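You operate a simulated robot arm through the tools that you are given. There is no shell and no other tool. Be economical: measure what you need, move in short steps, check, and stop when the job is done.

The job below is to be done with a simulated two-armed robot. You get a single attempt, and the scene is never put back.

JOB
Open the green-handled door, put the green pack on the right half of the blue bench away in the wall cabinet behind the green-handled door, then shut the door. Take the purple coil from the right half of the blue bench and put it on the middle shelf of the store cabinet. Take the orange spool and leave it on the shelf under the band machine. Put the small white box from the top of the bench with the ring press on the round grey pad. Take the lid off the black-lid jar and lay it down on the top of the bench with the ring press. Take the purple ring tube on the top of the bench with the ring press and put it away on the bench top by the foam board. The order is free. Set down upright: small white box, purple ring tube.

Only the result counts: the job must be done as asked and must still hold three seconds after the hand-in. Knocking over, shifting, dropping, spilling or breaking anything else fails it. A push-on lid holds only when it is set on centred and level and pressed home; a screw cap is set on level and turned clockwise until tight.

ROBOT AND FRAMES
Two 7-joint arms with fingered hands on one trunk, on a base that drives. Base frame: it is fixed to the floor where the robot stands at the start and does not move with it; the origin is under the middle of the robot, x ahead of it, y to its left, z up. Lengths are in mm, angles in rad, forces in N, time in s.
The left shoulder is at the start at [70, 169, 1255], the right one opposite. With the tool pointing down near the work surface each hand reaches from about 100 to 640 mm from the robot's upright axis, wherever it stands, measured 20 degrees to its own side. Places, roughly: bench top by the foam board [1300, 4300, 800]; black-lid jar (8x8x11 cm) [7700, 700, 800]; green pack [-1000, -750, 750]; green-handled door [5300, -100, 1300]; middle shelf of the store cabinet [-2800, -1200, 700]; orange spool (10x10x8 cm) [5300, 2900, 900]; purple coil (8x8x2 cm) [-900, -900, 800]; purple ring tube (3x3x6 cm) [7500, 2100, 800]; round grey pad (8x8x2 cm) [7400, 1500, 800]; shelf under the band machine [4600, 7000, 300]; small white box (4x4x7 cm) [7300, 2000, 800]; wall cabinet behind the green-handled door [5400, -200, 1000]. Payload 3.4 kg a hand.
The TCP of each hand is the grasp point between the finger pads, 23 mm short of the fingertips. In the tool frame z runs along the fingers and y along their closing line. The gripper opens to 116 mm. The gripper's body begins 65 mm behind the TCP. The gripper is a hand of 4 fingers: y runs from the thumb to the fingers, the wrist lies at [0, 0, -211] in the tool frame, and closing takes about 1.5 s.
Orientation is told as [roll, pitch, yaw] about the base's x, y, z axes, in that order, counted from this pose: with the fingers straight down and closing along the base's y, the tool's x points along the base's -x, its y along +y and its z along -z.

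CONTROLS
- The arms move only by the tool nudge_tool. It takes "left_moves", "right_moves" or both (then of equal length, played together; a hand with none holds still); each is a list of rows, each a list of 6 numbers: the turn, a rotation vector about the tool's x, y, z in rad, then the shift along the tool's x, y, z in mm. In form: [[ax, ay, az, x, y, z], ...]. A call has 1 to 8 rows; each row is the pose to reach, as a shift and turn from the pose commanded when the call began, along the tool's axes at that moment. "left_gripper" and "right_gripper" are, for a hand that has rows, the opening, from 0 (shut) to 1 (fully open), set as the call begins (left out, the last holds). A row lasts 0.2 s, in which the tool goes at most 50 mm and 0.15 rad; a call with a longer step from one row to the next is refused whole, and so is a gripper value outside its range. Where a pose cannot be reached the arm comes as near as it can. A force on the tool above 40 N (or 10 N above the force at the start of the call, whichever is more), or a blocked arm, ends the call early, and 0.2 s more pass. The fingers move at their own pace (about 153 mm/s each) and stop on an object; they squeeze with about 33 N. The grip force told is the motor's: it shows also when the fingers shut on nothing. Time passes only in rows, and 0.2 s behind the last, so rows that repeat a pose let the fingers close. The reply holds the time, the measured pose of the TCP, the force on the tool along the base axes, the opening and the grip force, in the units named above and with some noise, with the torque about the TCP (base axes, N m) and any sound that the robot's microphone picked up.
- Cameras (640 x 400 px; columns grow to the right, rows downward): "scene" is now at [144.8, 1.3, 1512.2]; the picture's right is [0.03, -1.00, 0.00], its down [-0.31, -0.01, -0.95] and it looks along [0.95, 0.03, -0.31] (base axes); focal length 260 px, centre (320, 200). "left" rides on the left gripper at [-68, 1, -90] in its tool frame; the picture's right is [-0.01, -1.00, 0.00], its down [0.80, -0.01, -0.61] and it looks along [0.61, -0.01, 0.80] (tool axes); focal length 251 px, centre (320, 200). "right" rides on the right gripper at [69, 1, -90] in its tool frame; the picture's right is [-0.01, 1.00, 0.00], its down [-0.79, -0.01, -0.61] and it looks along [-0.61, -0.01, 0.79] (tool axes); focal length 251 px, centre (320, 200). There is no depth. A picture from a camera that has moved, and an enlarged one, comes with that camera's place and axes in the base frame and with its lens.
- snapshot(camera): a new picture of that camera. No time passes.
- move_column(by): slides the trunk up (or, below 0, down) by that many mm; the arms and the scene camera ride with it, the base frame stays. It gives what a move gives, with no picture.
- roll_base(legs): drives the robot by 1 to 6 legs, each [ahead, left, turn to the left] in mm, mm and rad, along the robot's own axes; the way and the turn of a leg run together, so that a leg with both is an arc; at most 1500 mm and 3.142 rad a leg. The arms and the cameras ride along, it lands a little off, and it stops where it bumps. It gives what a move gives.
- set_fingers(finger1, finger2, finger3, thumb_bend, hand): sets how far each is bent, from 0 (flat) to 1 (curled in); at 0.3 the hand is open as for a grip, at 0.7 the pads meet at the TCP. One left out holds its place. A second passes; each finger stops where it meets its share of the squeeze, and holds until it gets a number again. A gripper value or a shape takes the hand back. It gives what a move gives, with no picture; readings hold the bend of each and the force on the fingers (four entries, about 0 where the hand has none), thumb and palm.
- set_grasp(shape, hand): the hand has 4 fingers and takes this shape, open, in about a second: jaw (thumb against the fingers, like two jaws); tri (thumb and two fingers); tip (a fingertip pinch); poke (one finger out to press); point (the index stretched); flat (the hand flat); cup (the hand cupped); fist (a fist). The gripper value then closes the fingers along that shape, each until it touches; the sizes above hold for jaw. It gives what a move gives, with no picture.
- pan_tilt(pan, tilt): turns the head with the scene camera to pan (to the left, within 1.501 rad either way) and tilt (down, from -0.506 to 1.204), counted from straight ahead of the robot. It gives what a move gives.
- enlarge(camera, box): a new picture of the part [left, top, right, bottom] of that camera's present view, enlarged. No time passes.
- close_job(): hands the job in; it is judged then, once.

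Work in short steps. Places have to be worked out from the pictures, the camera data and where the tool is seen: move nearer, look again, correct. Check each grasp and each placing, and mend what went wrong. You have 196 turns and 184 pictures in all, those below and enlarged ones among them. Open the grippers and draw the arms clear of the work before you hand the job in, unless the task says otherwise; then end with one line.

The tools are called after "Call:" as a command line: name --argument value ..., lists and objects as JSON in quotes. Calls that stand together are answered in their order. nudge_tool: Moves the arms, as the interface text tells. Its arguments: {"type":"object","properties":{"left_moves":{"type":"array","items":{"type":"array","items":{"type":"number"}}},"left_gripper":{"type":"number"},"right_moves":{"type":"array","items":{"type":"array","items":{"type":"number"}}},"right_gripper":{"type":"number"}},"required":[]} The other tools are called the same way: move_column (by) slides the trunk up or down; set_grasp (shape, hand) gives the hand a shape; set_fingers (finger1, finger2, finger3, thumb_bend, hand) moves the fingers one by one; roll_base (legs) drives the base; pan_tilt (pan, tilt) turns the head that bears the scene camera; snapshot (camera) takes a picture; enlarge (camera, box) takes an enlarged picture of a part of a camera's view; close_job () hands the job in.

At the start:

```text
time_s: 0.0
left_tcp_pos: [532.3, 183.8, 1370.2]
left_ee_rot: [0.001, -0.001, 0.001]
left_ft_force: [-0.6, 0.6, -0.2]
left_wrist_torque: [0.0, 0.0, 0.0]
left_width: 115.9
left_grasp_force: 0.1
left_shape: jaw
left_bend: [0.3, 0.3, 0.3, 0.3]
left_finger forces: [0.0, 0.0, 0.0, 0.0, 0.0, 0.1]
right_tcp_pos: [449.9, -148.4, 1357.0]
right_ee_rot: [0.0, 0.002, -0.001]
right_ft_force: [-0.2, 0.2, -0.3]
right_wrist_torque: [0.02, 0.0, 0.04]
right_width: 115.9
right_grasp_force: 0.1
right_shape: jaw
right_bend: [0.3, 0.3, 0.3, 0.3]
right_finger forces: [0.1, 0.1, 0.0, 0.0, 0.0, 0.0]
trunk travel left (down, up): [-762.0, 178.0]
robot x, y, heading: [-0.5, 2.8, -0.002]
head pan, tilt: [0.028, 0.312]
```

scene: 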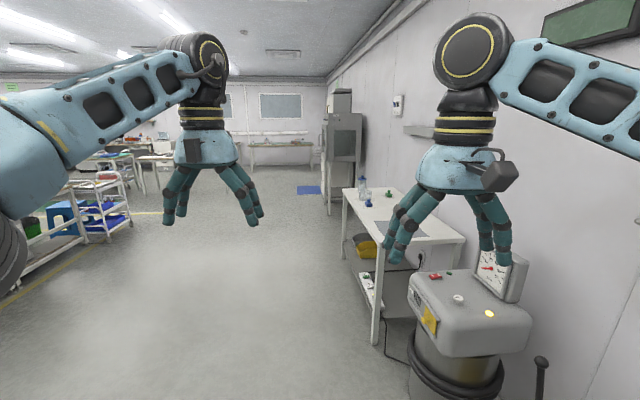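
right: 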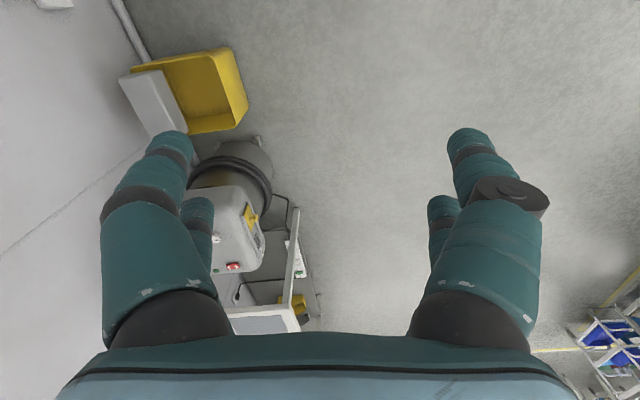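
left: 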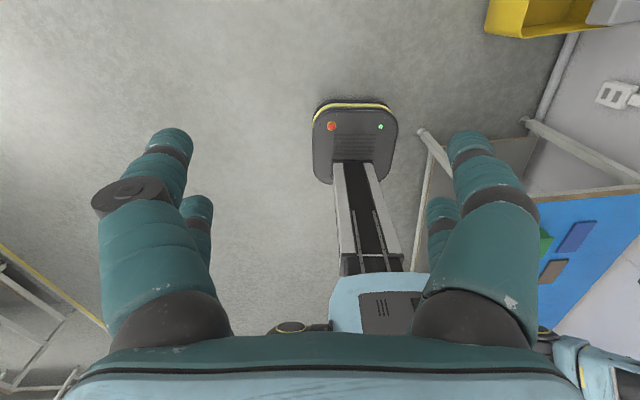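

I'll look to the right/rear first, where the blue bench should be.

Call:
pan_tilt --pan -1.5 --tilt 0.5

Call:
snapshot --camera "scene"

```text
time_s: 1.6
left_tcp_pos: [531.9, 182.0, 1368.9]
left_ee_rot: [-0.001, -0.001, 0.001]
left_ft_force: [0.1, 1.3, 0.9]
left_wrist_torque: [-0.04, 0.03, 0.02]
left_width: 116.2
left_grasp_force: 0.0
left_shape: jaw
left_bend: [0.3, 0.3, 0.3, 0.3]
left_finger forces: [0.0, 0.1, 0.0, 0.1, 0.0, 0.0]
right_tcp_pos: [450.1, -149.4, 1358.3]
right_ee_rot: [-0.001, 0.003, -0.002]
right_ft_force: [-0.1, -0.1, 0.0]
right_wrist_torque: [-0.02, 0.04, 0.02]
right_width: 115.8
right_grasp_force: 0.0
right_shape: jaw
right_bend: [0.3, 0.3, 0.3, 0.3]
right_finger forces: [0.0, 0.0, 0.0, 0.0, 0.0, 0.0]
trunk travel left (down, up): [-762.0, 178.0]
robot x, y, heading: [0.4, -0.0, -0.002]
head pan, tilt: [-1.499, 0.499]
```

```text
180 pictures are left
camera scene: at [58.1, -92.1, 1495.1], right [-1.0, -0.07, 0.0], down [-0.03, 0.48, -0.88], along [0.06, -0.88, -0.48], focal length 260 px, centre (320, 200)
```

scene: 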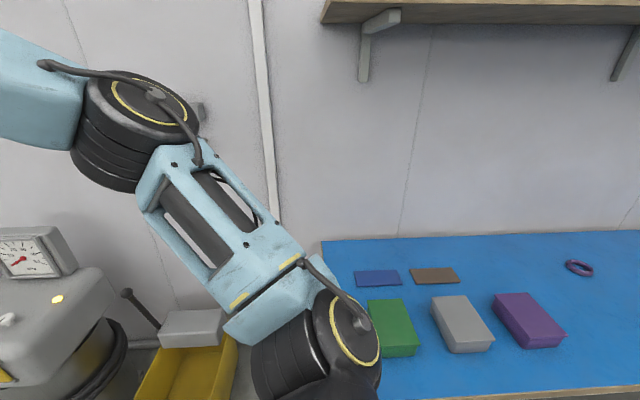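

The coil sits at about (-940,-960) and the visible green pack is on the left half; the right one is farther. Turn to face the bench and look.

Call:
roll_base --legs '[[0, 0, -1.57]]'

Call:
pan_tilt --pan -0.9 --tilt 0.5

Call:
snapshot --camera "scene"

```text
time_s: 5.8
left_tcp_pos: [180.8, -532.2, 1369.6]
left_ee_rot: [-0.001, 0.0, -1.576]
left_ft_force: [0.0, -0.1, 0.5]
left_wrist_torque: [-0.03, 0.01, 0.01]
left_width: 115.7
left_grasp_force: 0.1
left_shape: jaw
left_bend: [0.3, 0.3, 0.3, 0.3]
left_finger forces: [0.0, 0.0, 0.0, 0.0, 0.0, 0.1]
right_tcp_pos: [-152.3, -449.1, 1357.9]
right_ee_rot: [-0.001, 0.002, -1.578]
right_ft_force: [0.0, 0.0, 0.0]
right_wrist_torque: [0.06, 0.02, -0.02]
right_width: 116.0
right_grasp_force: 0.1
right_shape: jaw
right_bend: [0.3, 0.3, 0.3, 0.3]
right_finger forces: [0.0, 0.0, 0.0, 0.0, 0.1, 0.1]
trunk travel left (down, up): [-762.0, 178.0]
robot x, y, heading: [-0.9, -2.2, -1.574]
head pan, tilt: [-1.499, 0.499]
```

```text
time_s: 6.8
left_tcp_pos: [181.9, -533.5, 1369.6]
left_ee_rot: [0.0, -0.001, -1.576]
left_ft_force: [0.3, -1.1, 0.2]
left_wrist_torque: [0.01, 0.01, 0.02]
left_width: 115.9
left_grasp_force: 0.1
left_shape: jaw
left_bend: [0.3, 0.3, 0.3, 0.3]
left_finger forces: [0.1, 0.0, 0.0, 0.0, 0.0, 0.0]
right_tcp_pos: [-152.0, -448.8, 1358.1]
right_ee_rot: [0.001, 0.002, -1.578]
right_ft_force: [-0.2, -0.2, 1.1]
right_wrist_torque: [-0.03, -0.06, -0.01]
right_width: 115.9
right_grasp_force: 0.0
right_shape: jaw
right_bend: [0.3, 0.3, 0.3, 0.3]
right_finger forces: [0.0, 0.0, 0.0, 0.0, 0.0, 0.0]
trunk travel left (down, up): [-762.0, 178.0]
robot x, y, heading: [-4.1, 6.2, -1.577]
head pan, tilt: [-0.901, 0.499]
```

```text
179 pictures are left
camera scene: at [-70.7, -107.6, 1495.0], right [-0.62, 0.79, 0.0], down [0.38, 0.3, -0.88], along [-0.69, -0.54, -0.48], focal length 260 px, centre (320, 200)
```

scene: 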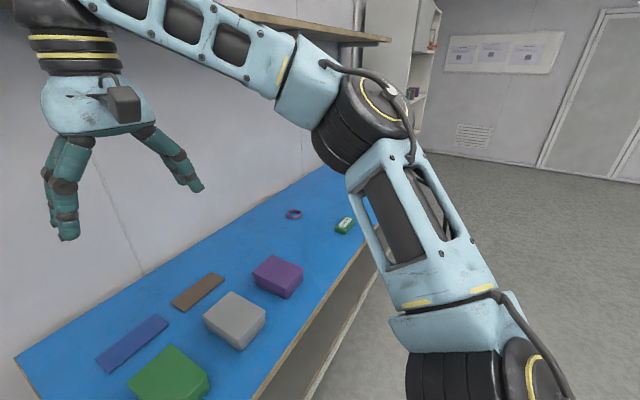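

Floor is clear towards -x; slide over to stand in front of the coil and the pack.

Call:
roll_base --legs '[[0, -930, 0]]'

Call:
pan_tilt --pan 0 --tilt 0.8

Call:
snapshot --camera "scene"

Call:
snapshot --camera "right"

```text
time_s: 11.8
left_tcp_pos: [-752.2, -530.0, 1369.1]
left_ee_rot: [-0.002, -0.001, -1.57]
left_ft_force: [0.4, 0.5, 0.2]
left_wrist_torque: [-0.03, 0.0, -0.02]
left_width: 116.1
left_grasp_force: 0.0
left_shape: jaw
left_bend: [0.3, 0.3, 0.3, 0.3]
left_finger forces: [0.0, 0.0, 0.0, 0.1, 0.1, 0.0]
right_tcp_pos: [-1086.3, -447.3, 1358.7]
right_ee_rot: [0.0, 0.002, -1.573]
right_ft_force: [0.1, 0.6, -0.1]
right_wrist_torque: [-0.02, -0.02, 0.0]
right_width: 115.7
right_grasp_force: 0.0
right_shape: jaw
right_bend: [0.3, 0.3, 0.3, 0.3]
right_finger forces: [0.0, 0.0, 0.0, 0.0, 0.2, 0.0]
trunk travel left (down, up): [-762.0, 178.0]
robot x, y, heading: [-934.7, 1.4, -1.578]
head pan, tilt: [-0.901, 0.499]
```

```text
time_s: 12.9
left_tcp_pos: [-752.9, -529.0, 1369.3]
left_ee_rot: [-0.001, 0.0, -1.568]
left_ft_force: [-0.9, 0.0, 1.0]
left_wrist_torque: [-0.05, 0.02, -0.02]
left_width: 115.6
left_grasp_force: 0.1
left_shape: jaw
left_bend: [0.3, 0.3, 0.3, 0.3]
left_finger forces: [0.1, 0.1, 0.0, 0.0, 0.0, 0.0]
right_tcp_pos: [-1085.0, -447.9, 1357.7]
right_ee_rot: [0.0, 0.003, -1.572]
right_ft_force: [0.4, -0.4, -0.4]
right_wrist_torque: [0.03, 0.01, 0.03]
right_width: 115.9
right_grasp_force: 0.1
right_shape: jaw
right_bend: [0.3, 0.3, 0.3, 0.3]
right_finger forces: [0.0, 0.1, 0.0, 0.0, 0.1, 0.1]
trunk travel left (down, up): [-762.0, 178.0]
robot x, y, heading: [-937.7, 4.8, -1.572]
head pan, tilt: [0.0, 0.799]
```

```text
178 pictures are left
camera scene: at [-935.6, -130.1, 1469.1], right [-1.0, 0.0, 0.0], down [0.0, 0.72, -0.7], along [0.0, -0.7, -0.72], focal length 260 px, centre (320, 200)
```

scene: 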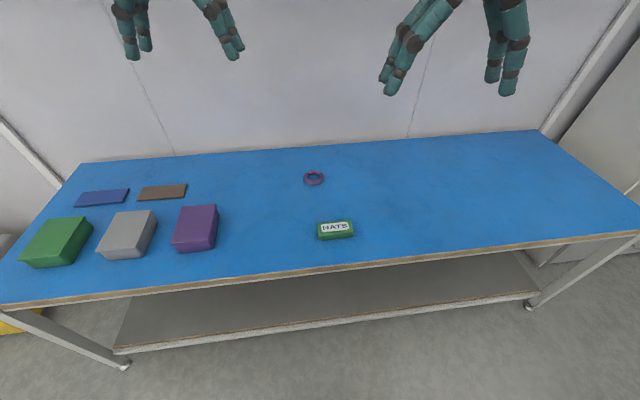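

```text
177 pictures are left
camera right: at [-1086.0, -378.9, 1448.5], right [1.0, -0.01, 0.0], down [-0.01, -0.8, 0.61], along [-0.01, -0.61, -0.8], focal length 251 px, centre (320, 200)
```

right: 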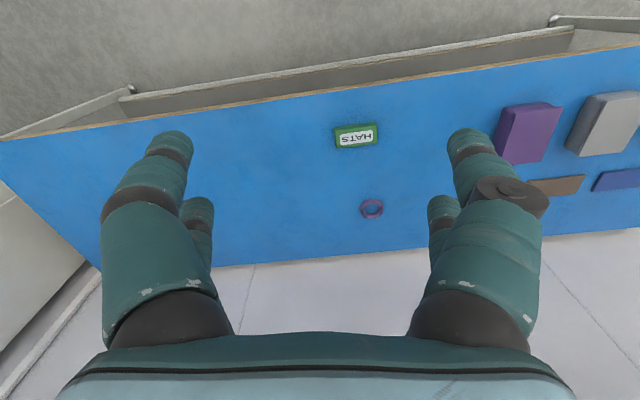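

Bench top ≈ z 740, front edge y≈-536; pack ≈ (-987,-676), coil ≈ (-911,-962). I drive closer and lower the trunk.

Call:
roll_base --legs '[[235, 0, 0]]'

Call:
move_column --by -300

Call:
pan_tilt --pan 0 --tilt 0.6

Call:
snapshot --camera "scene"

Call:
snapshot --camera "right"

Call:
snapshot --camera "left"

```text
time_s: 14.7
left_tcp_pos: [-752.4, -767.6, 1372.3]
left_ee_rot: [-0.001, -0.003, -1.57]
left_ft_force: [0.3, 0.9, -0.2]
left_wrist_torque: [0.0, 0.04, -0.01]
left_width: 115.5
left_grasp_force: 0.0
left_shape: jaw
left_bend: [0.3, 0.3, 0.3, 0.3]
left_finger forces: [0.0, 0.0, 0.0, 0.0, 0.1, 0.0]
right_tcp_pos: [-1084.3, -686.1, 1358.6]
right_ee_rot: [0.001, 0.0, -1.575]
right_ft_force: [-0.6, 0.6, 0.2]
right_wrist_torque: [-0.02, -0.01, -0.01]
right_width: 115.9
right_grasp_force: 0.0
right_shape: jaw
right_bend: [0.3, 0.3, 0.3, 0.3]
right_finger forces: [0.1, 0.0, 0.0, 0.0, 0.0, 0.0]
trunk travel left (down, up): [-762.0, 178.0]
robot x, y, heading: [-937.6, -239.5, -1.569]
head pan, tilt: [0.0, 0.799]
```

```text
time_s: 17.7
left_tcp_pos: [-751.4, -769.4, 1069.4]
left_ee_rot: [-0.002, 0.0, -1.57]
left_ft_force: [0.2, -0.5, 0.6]
left_wrist_torque: [-0.01, -0.01, -0.03]
left_width: 115.8
left_grasp_force: 0.1
left_shape: jaw
left_bend: [0.3, 0.3, 0.3, 0.3]
left_finger forces: [0.1, 0.0, 0.1, 0.0, 0.1, 0.1]
right_tcp_pos: [-1085.3, -687.5, 1058.7]
right_ee_rot: [0.001, 0.001, -1.573]
right_ft_force: [-0.5, -0.2, 0.1]
right_wrist_torque: [0.0, -0.02, -0.03]
right_width: 116.1
right_grasp_force: 0.0
right_shape: jaw
right_bend: [0.3, 0.3, 0.3, 0.3]
right_finger forces: [0.0, 0.0, 0.0, 0.0, 0.0, 0.0]
trunk travel left (down, up): [-462.0, 478.0]
robot x, y, heading: [-937.6, -238.1, -1.569]
head pan, tilt: [0.0, 0.799]
```

```text
time_s: 18.5
left_tcp_pos: [-752.6, -769.7, 1070.1]
left_ee_rot: [0.0, -0.004, -1.569]
left_ft_force: [0.2, -0.1, 0.6]
left_wrist_torque: [-0.02, 0.01, 0.02]
left_width: 116.2
left_grasp_force: 0.0
left_shape: jaw
left_bend: [0.3, 0.3, 0.3, 0.3]
left_finger forces: [0.1, 0.0, 0.0, 0.0, 0.0, 0.0]
right_tcp_pos: [-1084.9, -687.4, 1057.2]
right_ee_rot: [-0.001, 0.002, -1.573]
right_ft_force: [0.0, 0.2, 0.2]
right_wrist_torque: [0.04, -0.01, -0.02]
right_width: 115.8
right_grasp_force: 0.0
right_shape: jaw
right_bend: [0.3, 0.3, 0.3, 0.3]
right_finger forces: [0.0, 0.1, 0.1, 0.0, 0.0, 0.0]
trunk travel left (down, up): [-462.0, 478.0]
robot x, y, heading: [-937.7, -237.6, -1.567]
head pan, tilt: [0.0, 0.6]
```

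```text
176 pictures are left
camera scene: at [-935.3, -378.1, 1185.9], right [-1.0, 0.0, 0.0], down [0.0, 0.57, -0.82], along [0.0, -0.82, -0.57], focal length 260 px, centre (320, 200)
```

scene: 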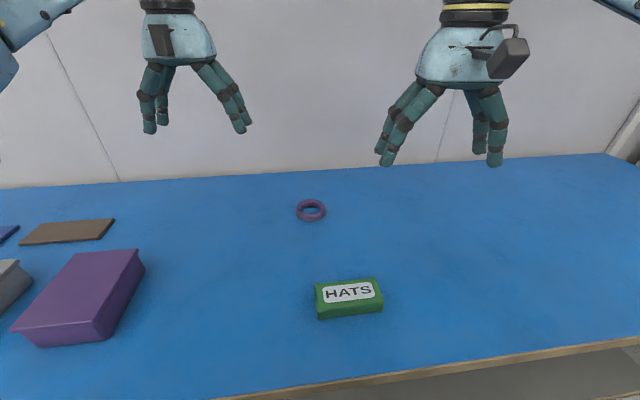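

```text
175 pictures are left
camera right: at [-1085.6, -619.2, 1148.5], right [1.0, -0.01, 0.0], down [-0.01, -0.8, 0.61], along [-0.01, -0.61, -0.8], focal length 251 px, centre (320, 200)
```

right: 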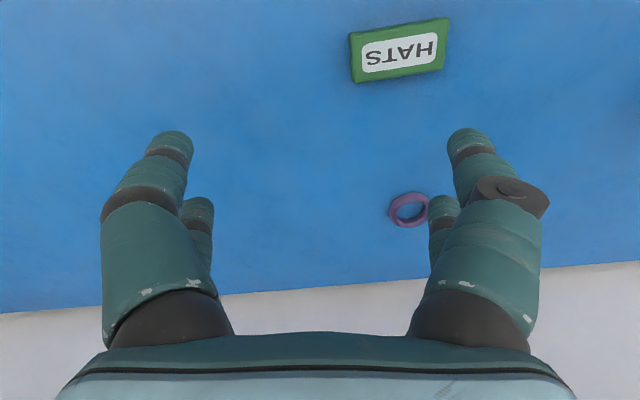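

```text
174 pictures are left
camera left: at [-750.3, -839.0, 1159.9], right [-1.0, -0.01, 0.0], down [-0.01, 0.8, 0.61], along [-0.01, 0.61, -0.8], focal length 251 px, centre (320, 200)
```

left: 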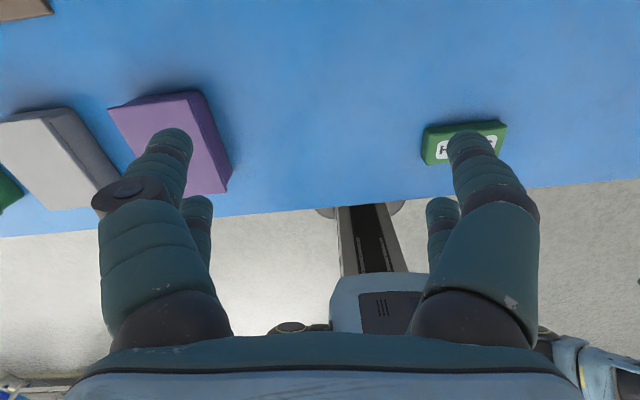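

Pack ≈ (-985,-664) turned ~0.16 rad, ~128x57 mm; coil ≈ (-911,-962). First the left hand goes above the coil.

Call:
nudge_tool --left_moves '[[0, 0, 0, -24, -20, 30], [0, 0, 0, -48, -40, 60], [0, 0, 0, -72, -60, 90], [0, 0, 0, -97, -80, 120], [0, 0, 0, -121, -99, 150], [0, 0, 0, -145, -119, 180], [0, 0, 0, -169, -139, 210], [0, 0, 0, -193, -159, 240]]' --left_gripper 1

Call:
snapshot --camera "left"

Call:
snapshot --camera "scene"

```text
time_s: 20.3
left_tcp_pos: [-859.4, -851.9, 865.3]
left_ee_rot: [-0.001, 0.0, -1.569]
left_ft_force: [0.3, -0.7, -0.9]
left_wrist_torque: [0.0, 0.0, 0.03]
left_width: 116.1
left_grasp_force: 0.1
left_shape: jaw
left_bend: [0.3, 0.3, 0.3, 0.3]
left_finger forces: [0.0, 0.0, 0.1, 0.0, 0.1, 0.0]
left hand out of reach, approached as far as the arm can: row 3, 4, 5, 6, 7, 8
right_tcp_pos: [-1084.9, -686.8, 1057.6]
right_ee_rot: [0.0, 0.003, -1.571]
right_ft_force: [-0.5, 0.1, -0.5]
right_wrist_torque: [-0.01, -0.03, -0.01]
right_width: 115.8
right_grasp_force: 0.2
right_shape: jaw
right_bend: [0.3, 0.3, 0.3, 0.3]
right_finger forces: [0.0, 0.1, 0.0, 0.0, 0.1, 0.0]
trunk travel left (down, up): [-462.0, 478.0]
robot x, y, heading: [-935.7, -238.3, -1.566]
head pan, tilt: [0.0, 0.6]
```

```text
173 pictures are left
camera left: at [-857.5, -921.4, 955.8], right [-1.0, -0.01, 0.0], down [-0.01, 0.8, 0.61], along [-0.01, 0.61, -0.8], focal length 251 px, centre (320, 200)
```

left: 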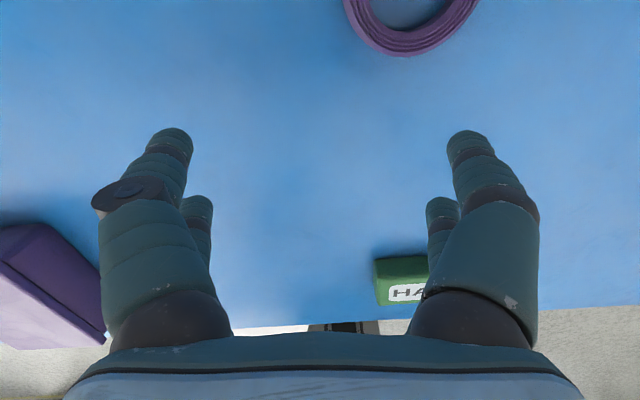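

```text
172 pictures are left
camera scene: at [-935.5, -378.0, 1185.9], right [-1.0, 0.0, 0.0], down [0.0, 0.57, -0.82], along [0.0, -0.82, -0.57], focal length 260 px, centre (320, 200)
```

scene: 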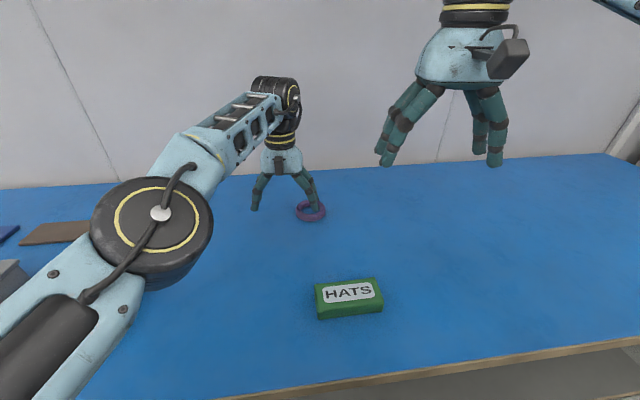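

Arm limit is reached with the hand vertical; tilting the fingers forward gives the missing reach. I tilt 0.85 rad in place.

Call:
nudge_tool --left_moves '[[0, -0.142, 0, 0, 0, 0], [0, -0.284, 0, 0, 0, 0], [0, -0.426, 0, 0, 0, 0], [0, -0.568, 0, 0, 0, 0], [0, -0.71, 0, 0, 0, 0], [0, -0.85, 0, 0, 0, 0], [0, -0.85, 0, 0, 0, 0]]'

Call:
snapshot --camera "scene"

```text
time_s: 21.9
left_tcp_pos: [-860.1, -849.1, 865.6]
left_ee_rot: [-0.002, -0.852, -1.568]
left_ft_force: [1.3, -0.8, -1.1]
left_wrist_torque: [0.05, 0.02, 0.03]
left_width: 116.1
left_grasp_force: 0.1
left_shape: jaw
left_bend: [0.3, 0.3, 0.3, 0.3]
left_finger forces: [0.1, 0.0, 0.1, 0.0, 0.0, 0.1]
right_tcp_pos: [-1085.5, -687.5, 1058.5]
right_ee_rot: [0.002, 0.003, -1.572]
right_ft_force: [1.2, -0.4, 0.9]
right_wrist_torque: [-0.01, 0.01, 0.0]
right_width: 116.0
right_grasp_force: 0.1
right_shape: jaw
right_bend: [0.3, 0.3, 0.3, 0.3]
right_finger forces: [0.0, 0.0, 0.1, 0.1, 0.0, 0.0]
trunk travel left (down, up): [-462.0, 478.0]
robot x, y, heading: [-938.5, -236.3, -1.568]
head pan, tilt: [0.0, 0.6]
```

```text
171 pictures are left
camera scene: at [-935.5, -378.1, 1185.9], right [-1.0, 0.0, 0.0], down [0.0, 0.57, -0.82], along [0.0, -0.82, -0.57], focal length 260 px, centre (320, 200)
```

scene: 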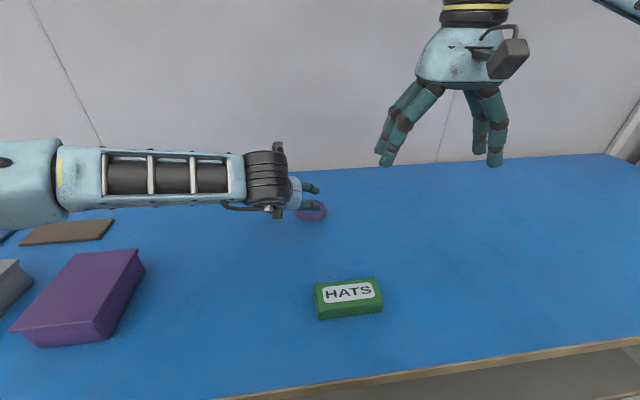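

Tilt worked. Now advance to just above the coil.

Call:
nudge_tool --left_moves '[[0, 0, 0, -5, -13, 34], [0, 0, 0, -9, -26, 67], [0, 0, 0, -14, -39, 101], [0, 0, 0, -18, -51, 134]]'

Call:
snapshot --camera "scene"

Call:
snapshot --camera "left"

```text
time_s: 22.9
left_tcp_pos: [-911.6, -958.3, 790.8]
left_ee_rot: [-0.002, -0.85, -1.568]
left_ft_force: [0.6, 0.6, 2.9]
left_wrist_torque: [-0.01, 0.0, 0.0]
left_width: 115.8
left_grasp_force: 0.0
left_shape: jaw
left_bend: [0.3, 0.29, 0.29, 0.3]
left_finger forces: [0.1, 1.3, 1.0, 0.0, 0.0, 0.0]
right_tcp_pos: [-1085.9, -686.1, 1059.1]
right_ee_rot: [0.002, 0.0, -1.574]
right_ft_force: [0.0, 0.3, 0.4]
right_wrist_torque: [0.0, -0.03, 0.0]
right_width: 116.0
right_grasp_force: 0.1
right_shape: jaw
right_bend: [0.3, 0.3, 0.3, 0.3]
right_finger forces: [0.1, 0.0, 0.0, 0.0, 0.1, 0.0]
trunk travel left (down, up): [-462.0, 478.0]
robot x, y, heading: [-937.8, -235.5, -1.57]
head pan, tilt: [0.0, 0.6]
```

```text
170 pictures are left
camera scene: at [-935.8, -376.8, 1186.3], right [-1.0, 0.0, 0.0], down [0.0, 0.56, -0.83], along [0.0, -0.83, -0.56], focal length 260 px, centre (320, 200)
```

scene: 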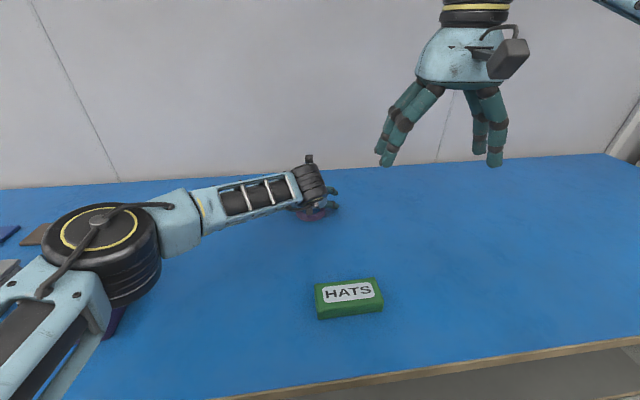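

```text
169 pictures are left
camera left: at [-909.6, -935.7, 901.4], right [-1.0, -0.01, 0.01], down [-0.01, 0.98, -0.2], along [-0.01, -0.2, -0.98], focal length 251 px, centre (320, 200)
```

left: 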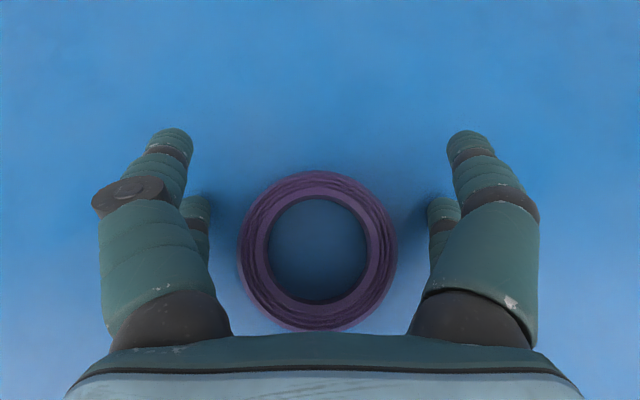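

Lower fingers graze the bench with this tilt, and the coil is really at about (-909,-937). I raise, roll 40 mm nearer, and use only 0.2 rad tilt.

Call:
nudge_tool --left_moves '[[0, 0, 0, -22, 0, -20], [0, 0, 0, -45, 0, -40]]'

Call:
roll_base --legs '[[40, 0, 0]]'

Call:
nudge_tool --left_moves '[[0, 0.13, 0, 16, 0, -3], [0, 0.26, 0, 31, 1, -5], [0, 0.39, 0, 47, 1, -8], [0, 0.52, 0, 62, 2, -10], [0, 0.65, 0, 78, 2, -13], [0, 0.65, 0, 78, 2, -13]]'

Call:
snapshot --camera "left"

```text
time_s: 23.5
left_tcp_pos: [-909.4, -959.3, 850.3]
left_ee_rot: [-0.003, -0.851, -1.569]
left_ft_force: [-1.1, -1.3, -0.3]
left_wrist_torque: [-0.01, 0.0, -0.03]
left_width: 116.0
left_grasp_force: 0.0
left_shape: jaw
left_bend: [0.3, 0.3, 0.3, 0.3]
left_finger forces: [0.0, 0.0, 0.1, 0.0, 0.0, 0.0]
right_tcp_pos: [-1084.7, -687.3, 1057.7]
right_ee_rot: [-0.001, 0.002, -1.572]
right_ft_force: [-0.1, 0.2, 0.3]
right_wrist_torque: [0.04, -0.01, 0.01]
right_width: 115.8
right_grasp_force: 0.0
right_shape: jaw
right_bend: [0.3, 0.3, 0.3, 0.3]
right_finger forces: [0.1, 0.0, 0.1, 0.0, 0.1, 0.0]
trunk travel left (down, up): [-462.0, 478.0]
robot x, y, heading: [-938.1, -238.5, -1.568]
head pan, tilt: [0.0, 0.6]
```

```text
time_s: 24.3
left_tcp_pos: [-909.1, -1001.7, 849.8]
left_ee_rot: [-0.003, -0.851, -1.567]
left_ft_force: [-0.6, 0.1, -0.9]
left_wrist_torque: [-0.01, 0.01, 0.02]
left_width: 116.1
left_grasp_force: 0.1
left_shape: jaw
left_bend: [0.3, 0.3, 0.3, 0.3]
left_finger forces: [0.0, 0.0, 0.1, 0.0, 0.1, 0.1]
right_tcp_pos: [-1084.7, -728.0, 1057.6]
right_ee_rot: [0.001, 0.003, -1.573]
right_ft_force: [0.7, -0.2, -0.5]
right_wrist_torque: [0.01, 0.03, -0.03]
right_width: 116.1
right_grasp_force: 0.0
right_shape: jaw
right_bend: [0.3, 0.3, 0.3, 0.3]
right_finger forces: [0.1, 0.1, 0.0, 0.0, 0.0, 0.0]
trunk travel left (down, up): [-462.0, 478.0]
robot x, y, heading: [-933.6, -276.9, -1.566]
head pan, tilt: [0.0, 0.6]
```

```text
time_s: 25.7
left_tcp_pos: [-910.0, -927.6, 796.4]
left_ee_rot: [0.0, -0.201, -1.571]
left_ft_force: [-0.2, 0.1, -0.7]
left_wrist_torque: [0.02, -0.01, 0.0]
left_width: 115.8
left_grasp_force: 0.0
left_shape: jaw
left_bend: [0.3, 0.3, 0.3, 0.3]
left_finger forces: [0.0, 0.0, 0.0, 0.1, 0.1, 0.0]
left hand out of reach, approached as far as the arm can: row 5, 6
right_tcp_pos: [-1085.1, -728.3, 1057.8]
right_ee_rot: [0.001, 0.003, -1.573]
right_ft_force: [-0.8, -0.2, -0.1]
right_wrist_torque: [0.03, 0.01, 0.0]
right_width: 116.0
right_grasp_force: 0.1
right_shape: jaw
right_bend: [0.3, 0.3, 0.3, 0.3]
right_finger forces: [0.1, 0.0, 0.0, 0.0, 0.0, 0.0]
trunk travel left (down, up): [-462.0, 478.0]
robot x, y, heading: [-934.9, -278.1, -1.566]
head pan, tilt: [0.0, 0.6]
```

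```text
168 pictures are left
camera left: at [-907.5, -977.0, 898.4], right [-1.0, -0.01, 0.0], down [-0.01, 0.9, 0.44], along [-0.01, 0.44, -0.9], focal length 251 px, centre (320, 200)
```

left: 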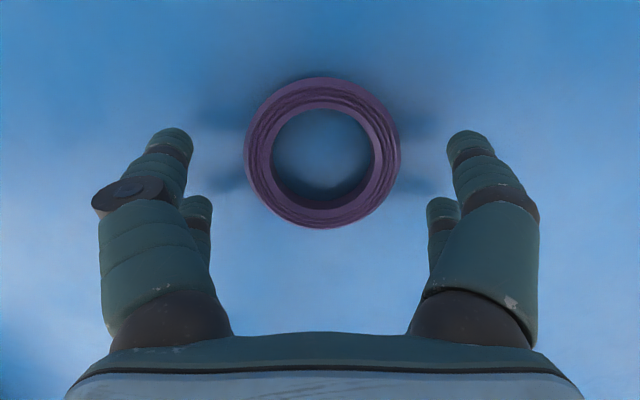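

Coil is centred at (-909,-939); descend to about z 777 and close.

Call:
nudge_tool --left_moves '[[0, 0, 0, -6, 1, 10], [0, 0, 0, -7, 1, 20]]'

Call:
snapshot --camera "left"

```text
time_s: 26.3
left_tcp_pos: [-904.7, -927.1, 783.6]
left_ee_rot: [-0.003, -0.21, -1.568]
left_ft_force: [-0.7, -9.5, 38.3]
left_wrist_torque: [0.47, -0.11, -0.03]
left_width: 115.7
left_grasp_force: 0.1
left_shape: jaw
left_bend: [0.3, 0.3, 0.3, 0.3]
left_finger forces: [0.0, 20.4, 18.9, 0.0, 0.0, 0.0]
left hand out of reach, approached as far as the arm can: row 1, 2
right_tcp_pos: [-1085.0, -723.2, 1060.6]
right_ee_rot: [0.003, -0.003, -1.573]
right_ft_force: [0.0, -0.3, 0.4]
right_wrist_torque: [0.03, 0.0, 0.01]
right_width: 115.9
right_grasp_force: 0.0
right_shape: jaw
right_bend: [0.3, 0.3, 0.3, 0.3]
right_finger forces: [0.1, 0.1, 0.1, 0.0, 0.0, 0.1]
trunk travel left (down, up): [-462.0, 478.0]
robot x, y, heading: [-934.7, -276.7, -1.564]
head pan, tilt: [0.0, 0.6]
```

```text
167 pictures are left
camera left: at [-902.2, -976.0, 885.5], right [-1.0, -0.01, 0.0], down [-0.01, 0.9, 0.43], along [-0.01, 0.43, -0.9], focal length 251 px, centre (320, 200)
```

left: 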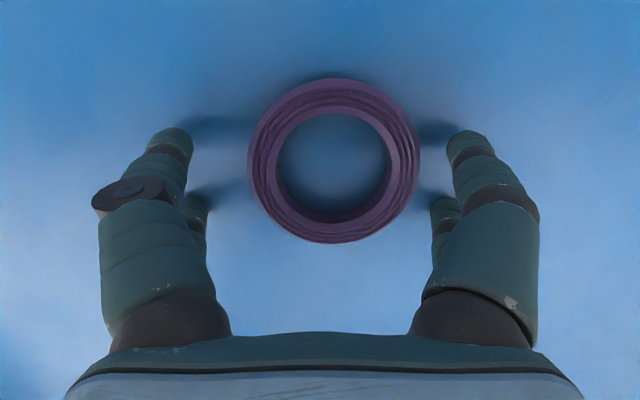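

Fingertips touch the bench (38 N); the coil lies between the finger pairs. Raise 6 mm and close.

Call:
nudge_tool --left_moves '[[0, 0, 0, -2, -4, -6], [0, 0, 0, -2, -4, -6], [0, 0, 0, -2, -4, -6], [0, 0, 0, -2, -4, -6], [0, 0, 0, -2, -4, -6], [0, 0, 0, -2, -4, -6], [0, 0, 0, -2, -4, -6], [0, 0, 0, -2, -4, -6]]' --left_gripper 0

Call:
snapshot --camera "left"

```text
time_s: 28.1
left_tcp_pos: [-908.9, -924.6, 788.6]
left_ee_rot: [0.0, -0.21, -1.568]
left_ft_force: [-3.3, -1.3, 42.7]
left_wrist_torque: [0.75, 0.11, -0.05]
left_width: 62.9
left_grasp_force: 32.6
left_shape: jaw
left_bend: [0.72, 0.7, 0.71, 0.74]
left_finger forces: [33.4, 44.8, 42.0, 0.1, 38.1, 0.1]
right_tcp_pos: [-1086.3, -722.6, 1060.5]
right_ee_rot: [0.001, -0.004, -1.572]
right_ft_force: [0.1, 0.2, -0.6]
right_wrist_torque: [-0.02, -0.03, 0.0]
right_width: 115.7
right_grasp_force: 0.1
right_shape: jaw
right_bend: [0.3, 0.3, 0.3, 0.3]
right_finger forces: [0.1, 0.0, 0.0, 0.0, 0.0, 0.0]
trunk travel left (down, up): [-462.0, 478.0]
robot x, y, heading: [-936.9, -278.3, -1.566]
head pan, tilt: [0.0, 0.6]
```

```text
166 pictures are left
camera left: at [-907.1, -974.0, 890.7], right [-1.0, -0.01, 0.0], down [-0.01, 0.9, 0.43], along [-0.01, 0.43, -0.9], focal length 251 px, centre (320, 200)
```

left: 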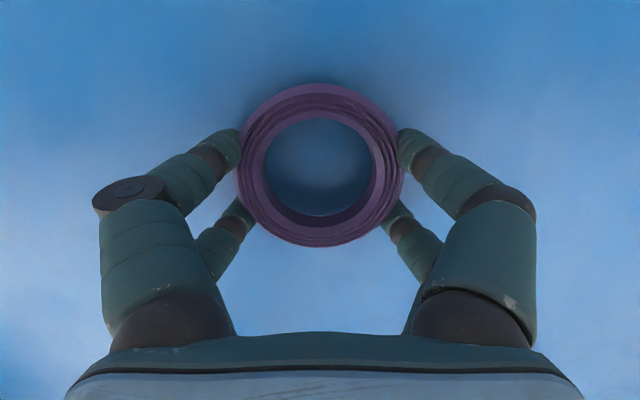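

The coil is held between the fingers. Lift and check.

Call:
nudge_tool --left_moves '[[0, 0, 0, -2, 0, -10], [0, 0, 0, -5, 0, -30], [0, 0, 0, -10, 0, -60], [0, 0, 0, -15, 0, -100], [0, 0, 0, -15, 0, -140]]'

Call:
snapshot --camera "left"

```text
time_s: 29.3
left_tcp_pos: [-902.3, -903.8, 921.5]
left_ee_rot: [-0.001, -0.2, -1.57]
left_ft_force: [0.4, -0.1, -0.8]
left_wrist_torque: [-0.02, -0.01, 0.04]
left_width: 62.9
left_grasp_force: 32.9
left_shape: jaw
left_bend: [0.71, 0.7, 0.71, 0.74]
left_finger forces: [35.0, 25.2, 22.9, 0.1, 37.2, 0.1]
left hand out of reach, approached as far as the arm can: row 3, 4, 5
right_tcp_pos: [-1084.0, -727.5, 1059.2]
right_ee_rot: [-0.002, 0.0, -1.57]
right_ft_force: [-0.3, 0.2, 0.6]
right_wrist_torque: [-0.01, 0.01, 0.0]
right_width: 115.7
right_grasp_force: 0.1
right_shape: jaw
right_bend: [0.3, 0.3, 0.3, 0.3]
right_finger forces: [0.1, 0.0, 0.0, 0.1, 0.1, 0.1]
trunk travel left (down, up): [-462.0, 478.0]
robot x, y, heading: [-938.0, -279.2, -1.565]
head pan, tilt: [0.0, 0.6]
```

```text
165 pictures are left
camera left: at [-899.6, -954.0, 1022.1], right [-1.0, -0.01, 0.0], down [-0.01, 0.9, 0.44], along [-0.01, 0.44, -0.9], focal length 251 px, centre (320, 200)
```

left: 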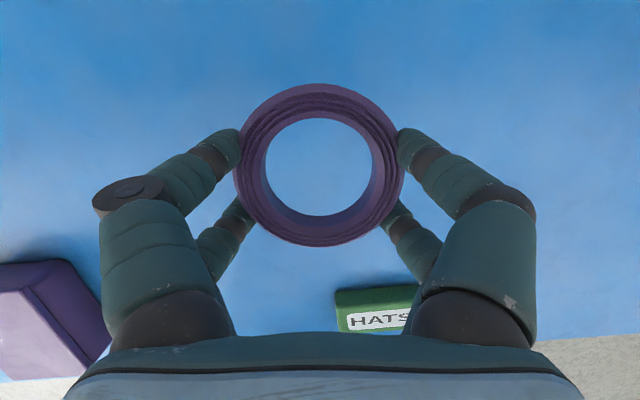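

Coil is held. Draw the left arm back while the right hand comes over the green pack, turning to close across its short side.

Call:
nudge_tool --left_moves '[[0, 0, 0, 25, 20, -10], [0, 0, 0, 50, 40, -20], [0, 0, 0, 75, 60, -30], [0, 0, 0, 100, 80, -40], [0, 0, 0, 125, 100, -50], [0, 0, 0, 150, 120, -60], [0, 0, 0, 175, 140, -70], [0, 0, 0, 200, 160, -70]]' --right_moves '[[0, 0, 0.15, 8, 12, 20], [0, 0, 0.3, 16, 25, 40], [0, 0, 0.45, 24, 37, 60], [0, 0, 0.6, 32, 50, 80], [0, 0, 0.75, 40, 62, 100], [0, 0, 0.9, 48, 74, 120], [0, 0, 1.05, 56, 87, 140], [0, 0, 1.2, 63, 99, 160]]' --right_gripper 1

Call:
nudge_tool --right_moves '[[0, 0, 0.12, 0, 0, 20], [0, 0, 0.21, 0, 0, 40]]'

Call:
snapshot --camera "right"

Call:
snapshot --camera "scene"

```text
time_s: 31.1
left_tcp_pos: [-741.1, -691.3, 946.1]
left_ee_rot: [-0.001, -0.201, -1.566]
left_ft_force: [-0.3, -0.3, 0.2]
left_wrist_torque: [0.01, 0.03, -0.02]
left_width: 62.3
left_grasp_force: 33.0
left_shape: jaw
left_bend: [0.71, 0.7, 0.71, 0.74]
left_finger forces: [35.3, 25.0, 23.4, 0.0, 36.9, 0.0]
right_tcp_pos: [-984.7, -665.3, 898.4]
right_ee_rot: [-0.002, 0.0, -2.774]
right_ft_force: [-0.5, -0.2, -0.3]
right_wrist_torque: [-0.01, 0.0, 0.01]
right_width: 115.9
right_grasp_force: 0.1
right_shape: jaw
right_bend: [0.3, 0.3, 0.3, 0.3]
right_finger forces: [0.1, 0.0, 0.1, 0.1, 0.1, 0.1]
trunk travel left (down, up): [-462.0, 478.0]
robot x, y, heading: [-936.8, -280.6, -1.566]
head pan, tilt: [0.0, 0.6]
```

```text
time_s: 31.7
left_tcp_pos: [-742.5, -691.2, 946.4]
left_ee_rot: [-0.002, -0.201, -1.569]
left_ft_force: [-0.9, 0.3, -0.8]
left_wrist_torque: [-0.01, 0.01, 0.04]
left_width: 62.7
left_grasp_force: 33.1
left_shape: jaw
left_bend: [0.71, 0.7, 0.71, 0.74]
left_finger forces: [35.2, 25.0, 23.4, 0.0, 36.9, 0.0]
right_tcp_pos: [-988.0, -666.0, 859.1]
right_ee_rot: [-0.002, 0.002, -2.983]
right_ft_force: [0.1, 0.2, 0.4]
right_wrist_torque: [-0.01, 0.0, -0.02]
right_width: 116.0
right_grasp_force: 0.0
right_shape: jaw
right_bend: [0.3, 0.3, 0.3, 0.3]
right_finger forces: [0.0, 0.0, 0.1, 0.0, 0.1, 0.0]
trunk travel left (down, up): [-462.0, 478.0]
robot x, y, heading: [-939.5, -277.1, -1.566]
head pan, tilt: [0.0, 0.6]
```

```text
164 pictures are left
camera right: at [-920.2, -656.0, 949.0], right [0.15, -0.99, 0.0], down [-0.79, -0.12, 0.61], along [-0.6, -0.09, -0.8], focal length 251 px, centre (320, 200)
```

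right: 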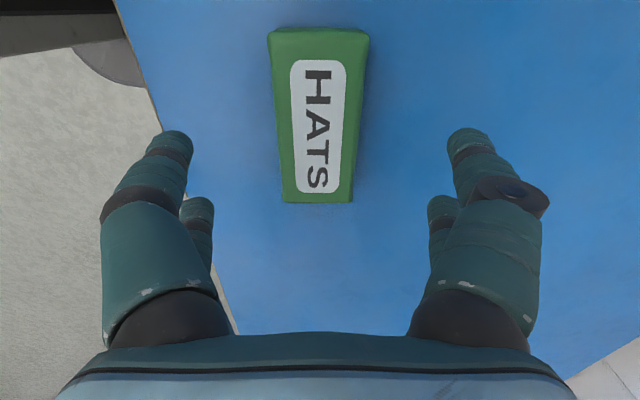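

```text
163 pictures are left
camera scene: at [-935.4, -418.2, 1185.9], right [-1.0, 0.0, 0.0], down [0.0, 0.57, -0.82], along [0.0, -0.82, -0.57], focal length 260 px, centre (320, 200)
```

scene: 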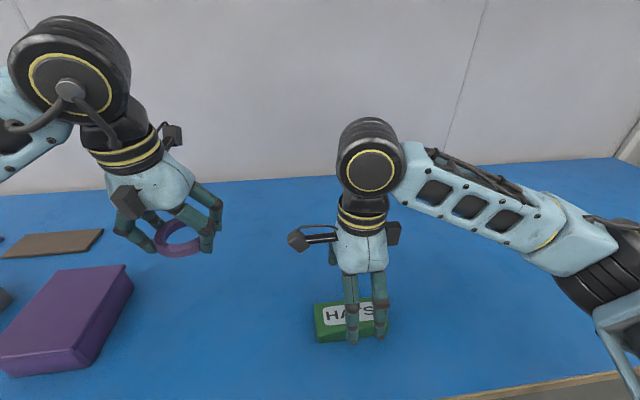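

Aligned over the pack. Descend to z≈783 and close.

Call:
nudge_tool --right_moves '[[0, 0, 0, 0, 0, 40], [0, 0, 0, 0, 0, 75]]'

Call:
nudge_tool --right_moves '[[0, 0, 0, 0, 0, -1], [0, 0, 0, 0, 0, -1], [0, 0, 0, 0, 0, -1], [0, 0, 0, 0, 0, -1], [0, 0, 0, 0, 0, -1], [0, 0, 0, 0, 0, -1], [0, 0, 0, 0, 0, -1]]' --right_gripper 0

Call:
snapshot --camera "right"

```text
time_s: 32.3
left_tcp_pos: [-742.6, -692.3, 945.7]
left_ee_rot: [-0.002, -0.2, -1.569]
left_ft_force: [0.5, 0.0, -0.7]
left_wrist_torque: [0.02, -0.01, -0.02]
left_width: 62.6
left_grasp_force: 32.9
left_shape: jaw
left_bend: [0.71, 0.7, 0.71, 0.74]
left_finger forces: [35.2, 25.0, 23.4, 0.0, 36.9, 0.1]
right_tcp_pos: [-986.8, -664.7, 785.0]
right_ee_rot: [-0.002, 0.002, -2.983]
right_ft_force: [0.5, 0.4, 0.2]
right_wrist_torque: [-0.02, -0.02, 0.02]
right_width: 116.0
right_grasp_force: 0.0
right_shape: jaw
right_bend: [0.3, 0.3, 0.3, 0.3]
right_finger forces: [0.0, 0.1, 0.1, 0.1, 0.0, 0.0]
trunk travel left (down, up): [-462.0, 478.0]
robot x, y, heading: [-939.6, -276.8, -1.566]
head pan, tilt: [0.0, 0.6]
```

```text
time_s: 33.9
left_tcp_pos: [-741.8, -691.6, 946.0]
left_ee_rot: [-0.001, -0.202, -1.568]
left_ft_force: [0.2, 1.1, -0.2]
left_wrist_torque: [0.0, 0.0, -0.02]
left_width: 62.3
left_grasp_force: 33.1
left_shape: jaw
left_bend: [0.71, 0.7, 0.71, 0.74]
left_finger forces: [35.2, 25.0, 23.4, 0.0, 36.9, 0.0]
right_tcp_pos: [-985.4, -665.3, 785.5]
right_ee_rot: [-0.003, -0.002, -2.983]
right_ft_force: [0.0, -0.7, 0.1]
right_wrist_torque: [0.03, 0.0, 0.0]
right_width: 50.7
right_grasp_force: 32.9
right_shape: jaw
right_bend: [0.73, 0.73, 0.73, 0.77]
right_finger forces: [30.1, 30.1, 29.9, 0.0, 30.2, 0.0]
trunk travel left (down, up): [-462.0, 478.0]
robot x, y, heading: [-937.6, -276.1, -1.572]
head pan, tilt: [0.0, 0.6]
```

```text
162 pictures are left
camera right: at [-919.6, -654.4, 875.6], right [0.15, -0.99, 0.0], down [-0.79, -0.12, 0.61], along [-0.6, -0.09, -0.8], focal length 251 px, centre (320, 200)
```

right: 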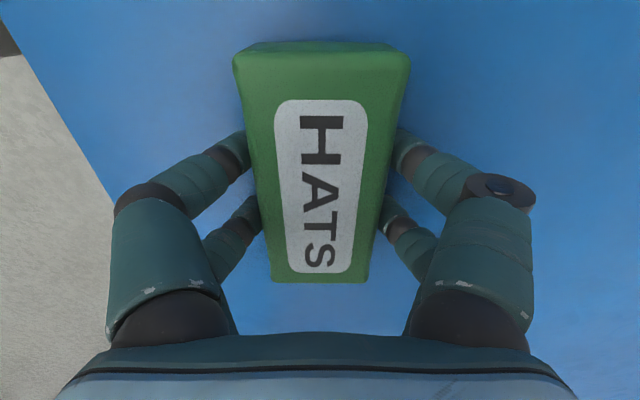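

Pack is held. Lift it, back away from the bench and slide towards the store cabinet.

Call:
nudge_tool --right_moves '[[0, 0, 0, 0, 0, -20], [0, 0, 0, 0, 0, -60], [0, 0, 0, 0, 0, -110], [0, 0, 0, 0, 0, -160]]'

Call:
roll_base --legs '[[-350, 0, 0], [0, -1400, 0]]'

Call:
pan_tilt --pan -0.4 --tilt 0.3

Call:
snapshot --camera "scene"

```text
time_s: 34.9
left_tcp_pos: [-742.7, -690.0, 946.2]
left_ee_rot: [0.0, -0.202, -1.57]
left_ft_force: [-0.5, -0.5, -0.3]
left_wrist_torque: [-0.01, 0.01, -0.03]
left_width: 62.5
left_grasp_force: 33.4
left_shape: jaw
left_bend: [0.71, 0.7, 0.71, 0.74]
left_finger forces: [35.2, 25.0, 23.4, 0.0, 36.9, 0.0]
right_tcp_pos: [-987.1, -662.5, 944.8]
right_ee_rot: [-0.002, 0.0, -2.982]
right_ft_force: [0.8, 0.7, -0.3]
right_wrist_torque: [-0.02, -0.02, 0.06]
right_width: 50.2
right_grasp_force: 32.7
right_shape: jaw
right_bend: [0.73, 0.73, 0.73, 0.77]
right_finger forces: [30.2, 30.1, 30.1, 0.0, 30.2, 0.0]
trunk travel left (down, up): [-462.0, 478.0]
robot x, y, heading: [-939.3, -278.1, -1.569]
head pan, tilt: [0.0, 0.6]
```

```text
time_s: 43.7
left_tcp_pos: [-2130.8, -344.7, 946.1]
left_ee_rot: [-0.002, -0.202, -1.562]
left_ft_force: [-0.5, -0.1, 0.0]
left_wrist_torque: [0.0, 0.02, -0.03]
left_width: 62.5
left_grasp_force: 32.5
left_shape: jaw
left_bend: [0.71, 0.7, 0.71, 0.74]
left_finger forces: [35.2, 24.9, 23.4, 0.1, 36.9, 0.0]
right_tcp_pos: [-2376.0, -319.7, 944.4]
right_ee_rot: [-0.002, 0.002, -2.975]
right_ft_force: [0.1, -0.9, -0.6]
right_wrist_torque: [0.01, 0.03, 0.0]
right_width: 50.5
right_grasp_force: 33.0
right_shape: jaw
right_bend: [0.73, 0.73, 0.73, 0.77]
right_finger forces: [30.1, 30.2, 30.2, 0.0, 30.3, 0.0]
trunk travel left (down, up): [-462.0, 478.0]
robot x, y, heading: [-2325.4, 65.8, -1.563]
head pan, tilt: [0.0, 0.6]
```

```text
time_s: 44.6
left_tcp_pos: [-2129.9, -345.0, 945.7]
left_ee_rot: [-0.002, -0.201, -1.561]
left_ft_force: [-0.5, 0.9, -1.0]
left_wrist_torque: [-0.02, 0.03, 0.0]
left_width: 62.7
left_grasp_force: 33.3
left_shape: jaw
left_bend: [0.71, 0.7, 0.71, 0.74]
left_finger forces: [35.3, 25.0, 23.5, 0.1, 36.9, 0.0]
right_tcp_pos: [-2375.6, -319.5, 944.0]
right_ee_rot: [-0.001, 0.002, -2.976]
right_ft_force: [0.7, -0.2, -0.8]
right_wrist_torque: [-0.01, -0.03, 0.0]
right_width: 50.7
right_grasp_force: 32.7
right_shape: jaw
right_bend: [0.73, 0.73, 0.73, 0.77]
right_finger forces: [30.2, 30.2, 30.1, 0.0, 30.2, 0.0]
trunk travel left (down, up): [-462.0, 478.0]
robot x, y, heading: [-2326.1, 67.3, -1.567]
head pan, tilt: [-0.4, 0.3]
```

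```text
161 pictures are left
camera scene: at [-2360.1, -70.8, 1213.4], right [-0.92, 0.38, 0.0], down [0.11, 0.27, -0.95], along [-0.36, -0.88, -0.3], focal length 260 px, centre (320, 200)
```

scene: 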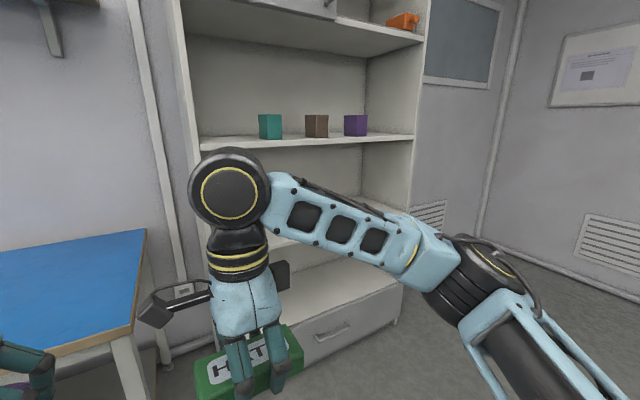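

Slide on to stand centred in front of the cabinet and look again.

Call:
roll_base --legs '[[0, -440, 0]]'

Call:
pan_tilt --pan 0 --tilt 0.4

Call:
snapshot --camera "scene"

```text
time_s: 47.3
left_tcp_pos: [-2571.4, -348.2, 946.5]
left_ee_rot: [0.0, -0.202, -1.553]
left_ft_force: [-0.7, -0.4, 0.3]
left_wrist_torque: [0.01, -0.03, 0.01]
left_width: 62.8
left_grasp_force: 32.8
left_shape: jaw
left_bend: [0.71, 0.7, 0.71, 0.74]
left_finger forces: [35.4, 25.0, 23.4, 0.0, 36.9, 0.0]
right_tcp_pos: [-2816.6, -323.5, 944.2]
right_ee_rot: [-0.002, 0.002, -2.966]
right_ft_force: [-1.0, -0.4, -0.3]
right_wrist_torque: [0.02, -0.02, -0.02]
right_width: 50.3
right_grasp_force: 33.1
right_shape: jaw
right_bend: [0.73, 0.73, 0.73, 0.77]
right_finger forces: [30.1, 30.3, 30.2, 0.0, 30.2, 0.1]
trunk travel left (down, up): [-462.0, 478.0]
robot x, y, heading: [-2768.2, 64.0, -1.556]
head pan, tilt: [-0.4, 0.3]
```

```text
time_s: 48.2
left_tcp_pos: [-2570.7, -349.0, 946.7]
left_ee_rot: [-0.001, -0.2, -1.553]
left_ft_force: [0.1, 0.0, -1.5]
left_wrist_torque: [-0.04, -0.02, 0.03]
left_width: 62.3
left_grasp_force: 32.8
left_shape: jaw
left_bend: [0.71, 0.7, 0.71, 0.74]
left_finger forces: [35.3, 25.0, 23.3, 0.0, 36.9, 0.1]
right_tcp_pos: [-2817.1, -324.5, 944.4]
right_ee_rot: [-0.002, 0.0, -2.966]
right_ft_force: [0.1, -0.4, -0.1]
right_wrist_torque: [0.04, 0.0, 0.04]
right_width: 50.3
right_grasp_force: 32.9
right_shape: jaw
right_bend: [0.73, 0.73, 0.73, 0.77]
right_finger forces: [30.1, 30.3, 30.1, 0.0, 30.1, 0.0]
trunk travel left (down, up): [-462.0, 478.0]
robot x, y, heading: [-2769.5, 63.6, -1.555]
head pan, tilt: [0.0, 0.4]
```

```text
160 pictures are left
camera scene: at [-2767.1, -82.3, 1204.2], right [-1.0, -0.02, 0.0], down [-0.01, 0.39, -0.92], along [0.01, -0.92, -0.39], focal length 260 px, centre (320, 200)
```

scene: 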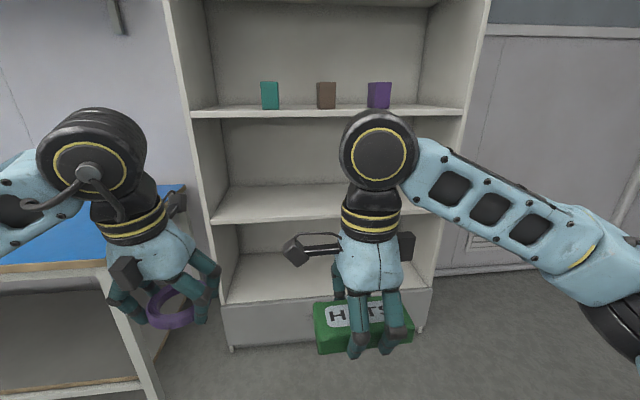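

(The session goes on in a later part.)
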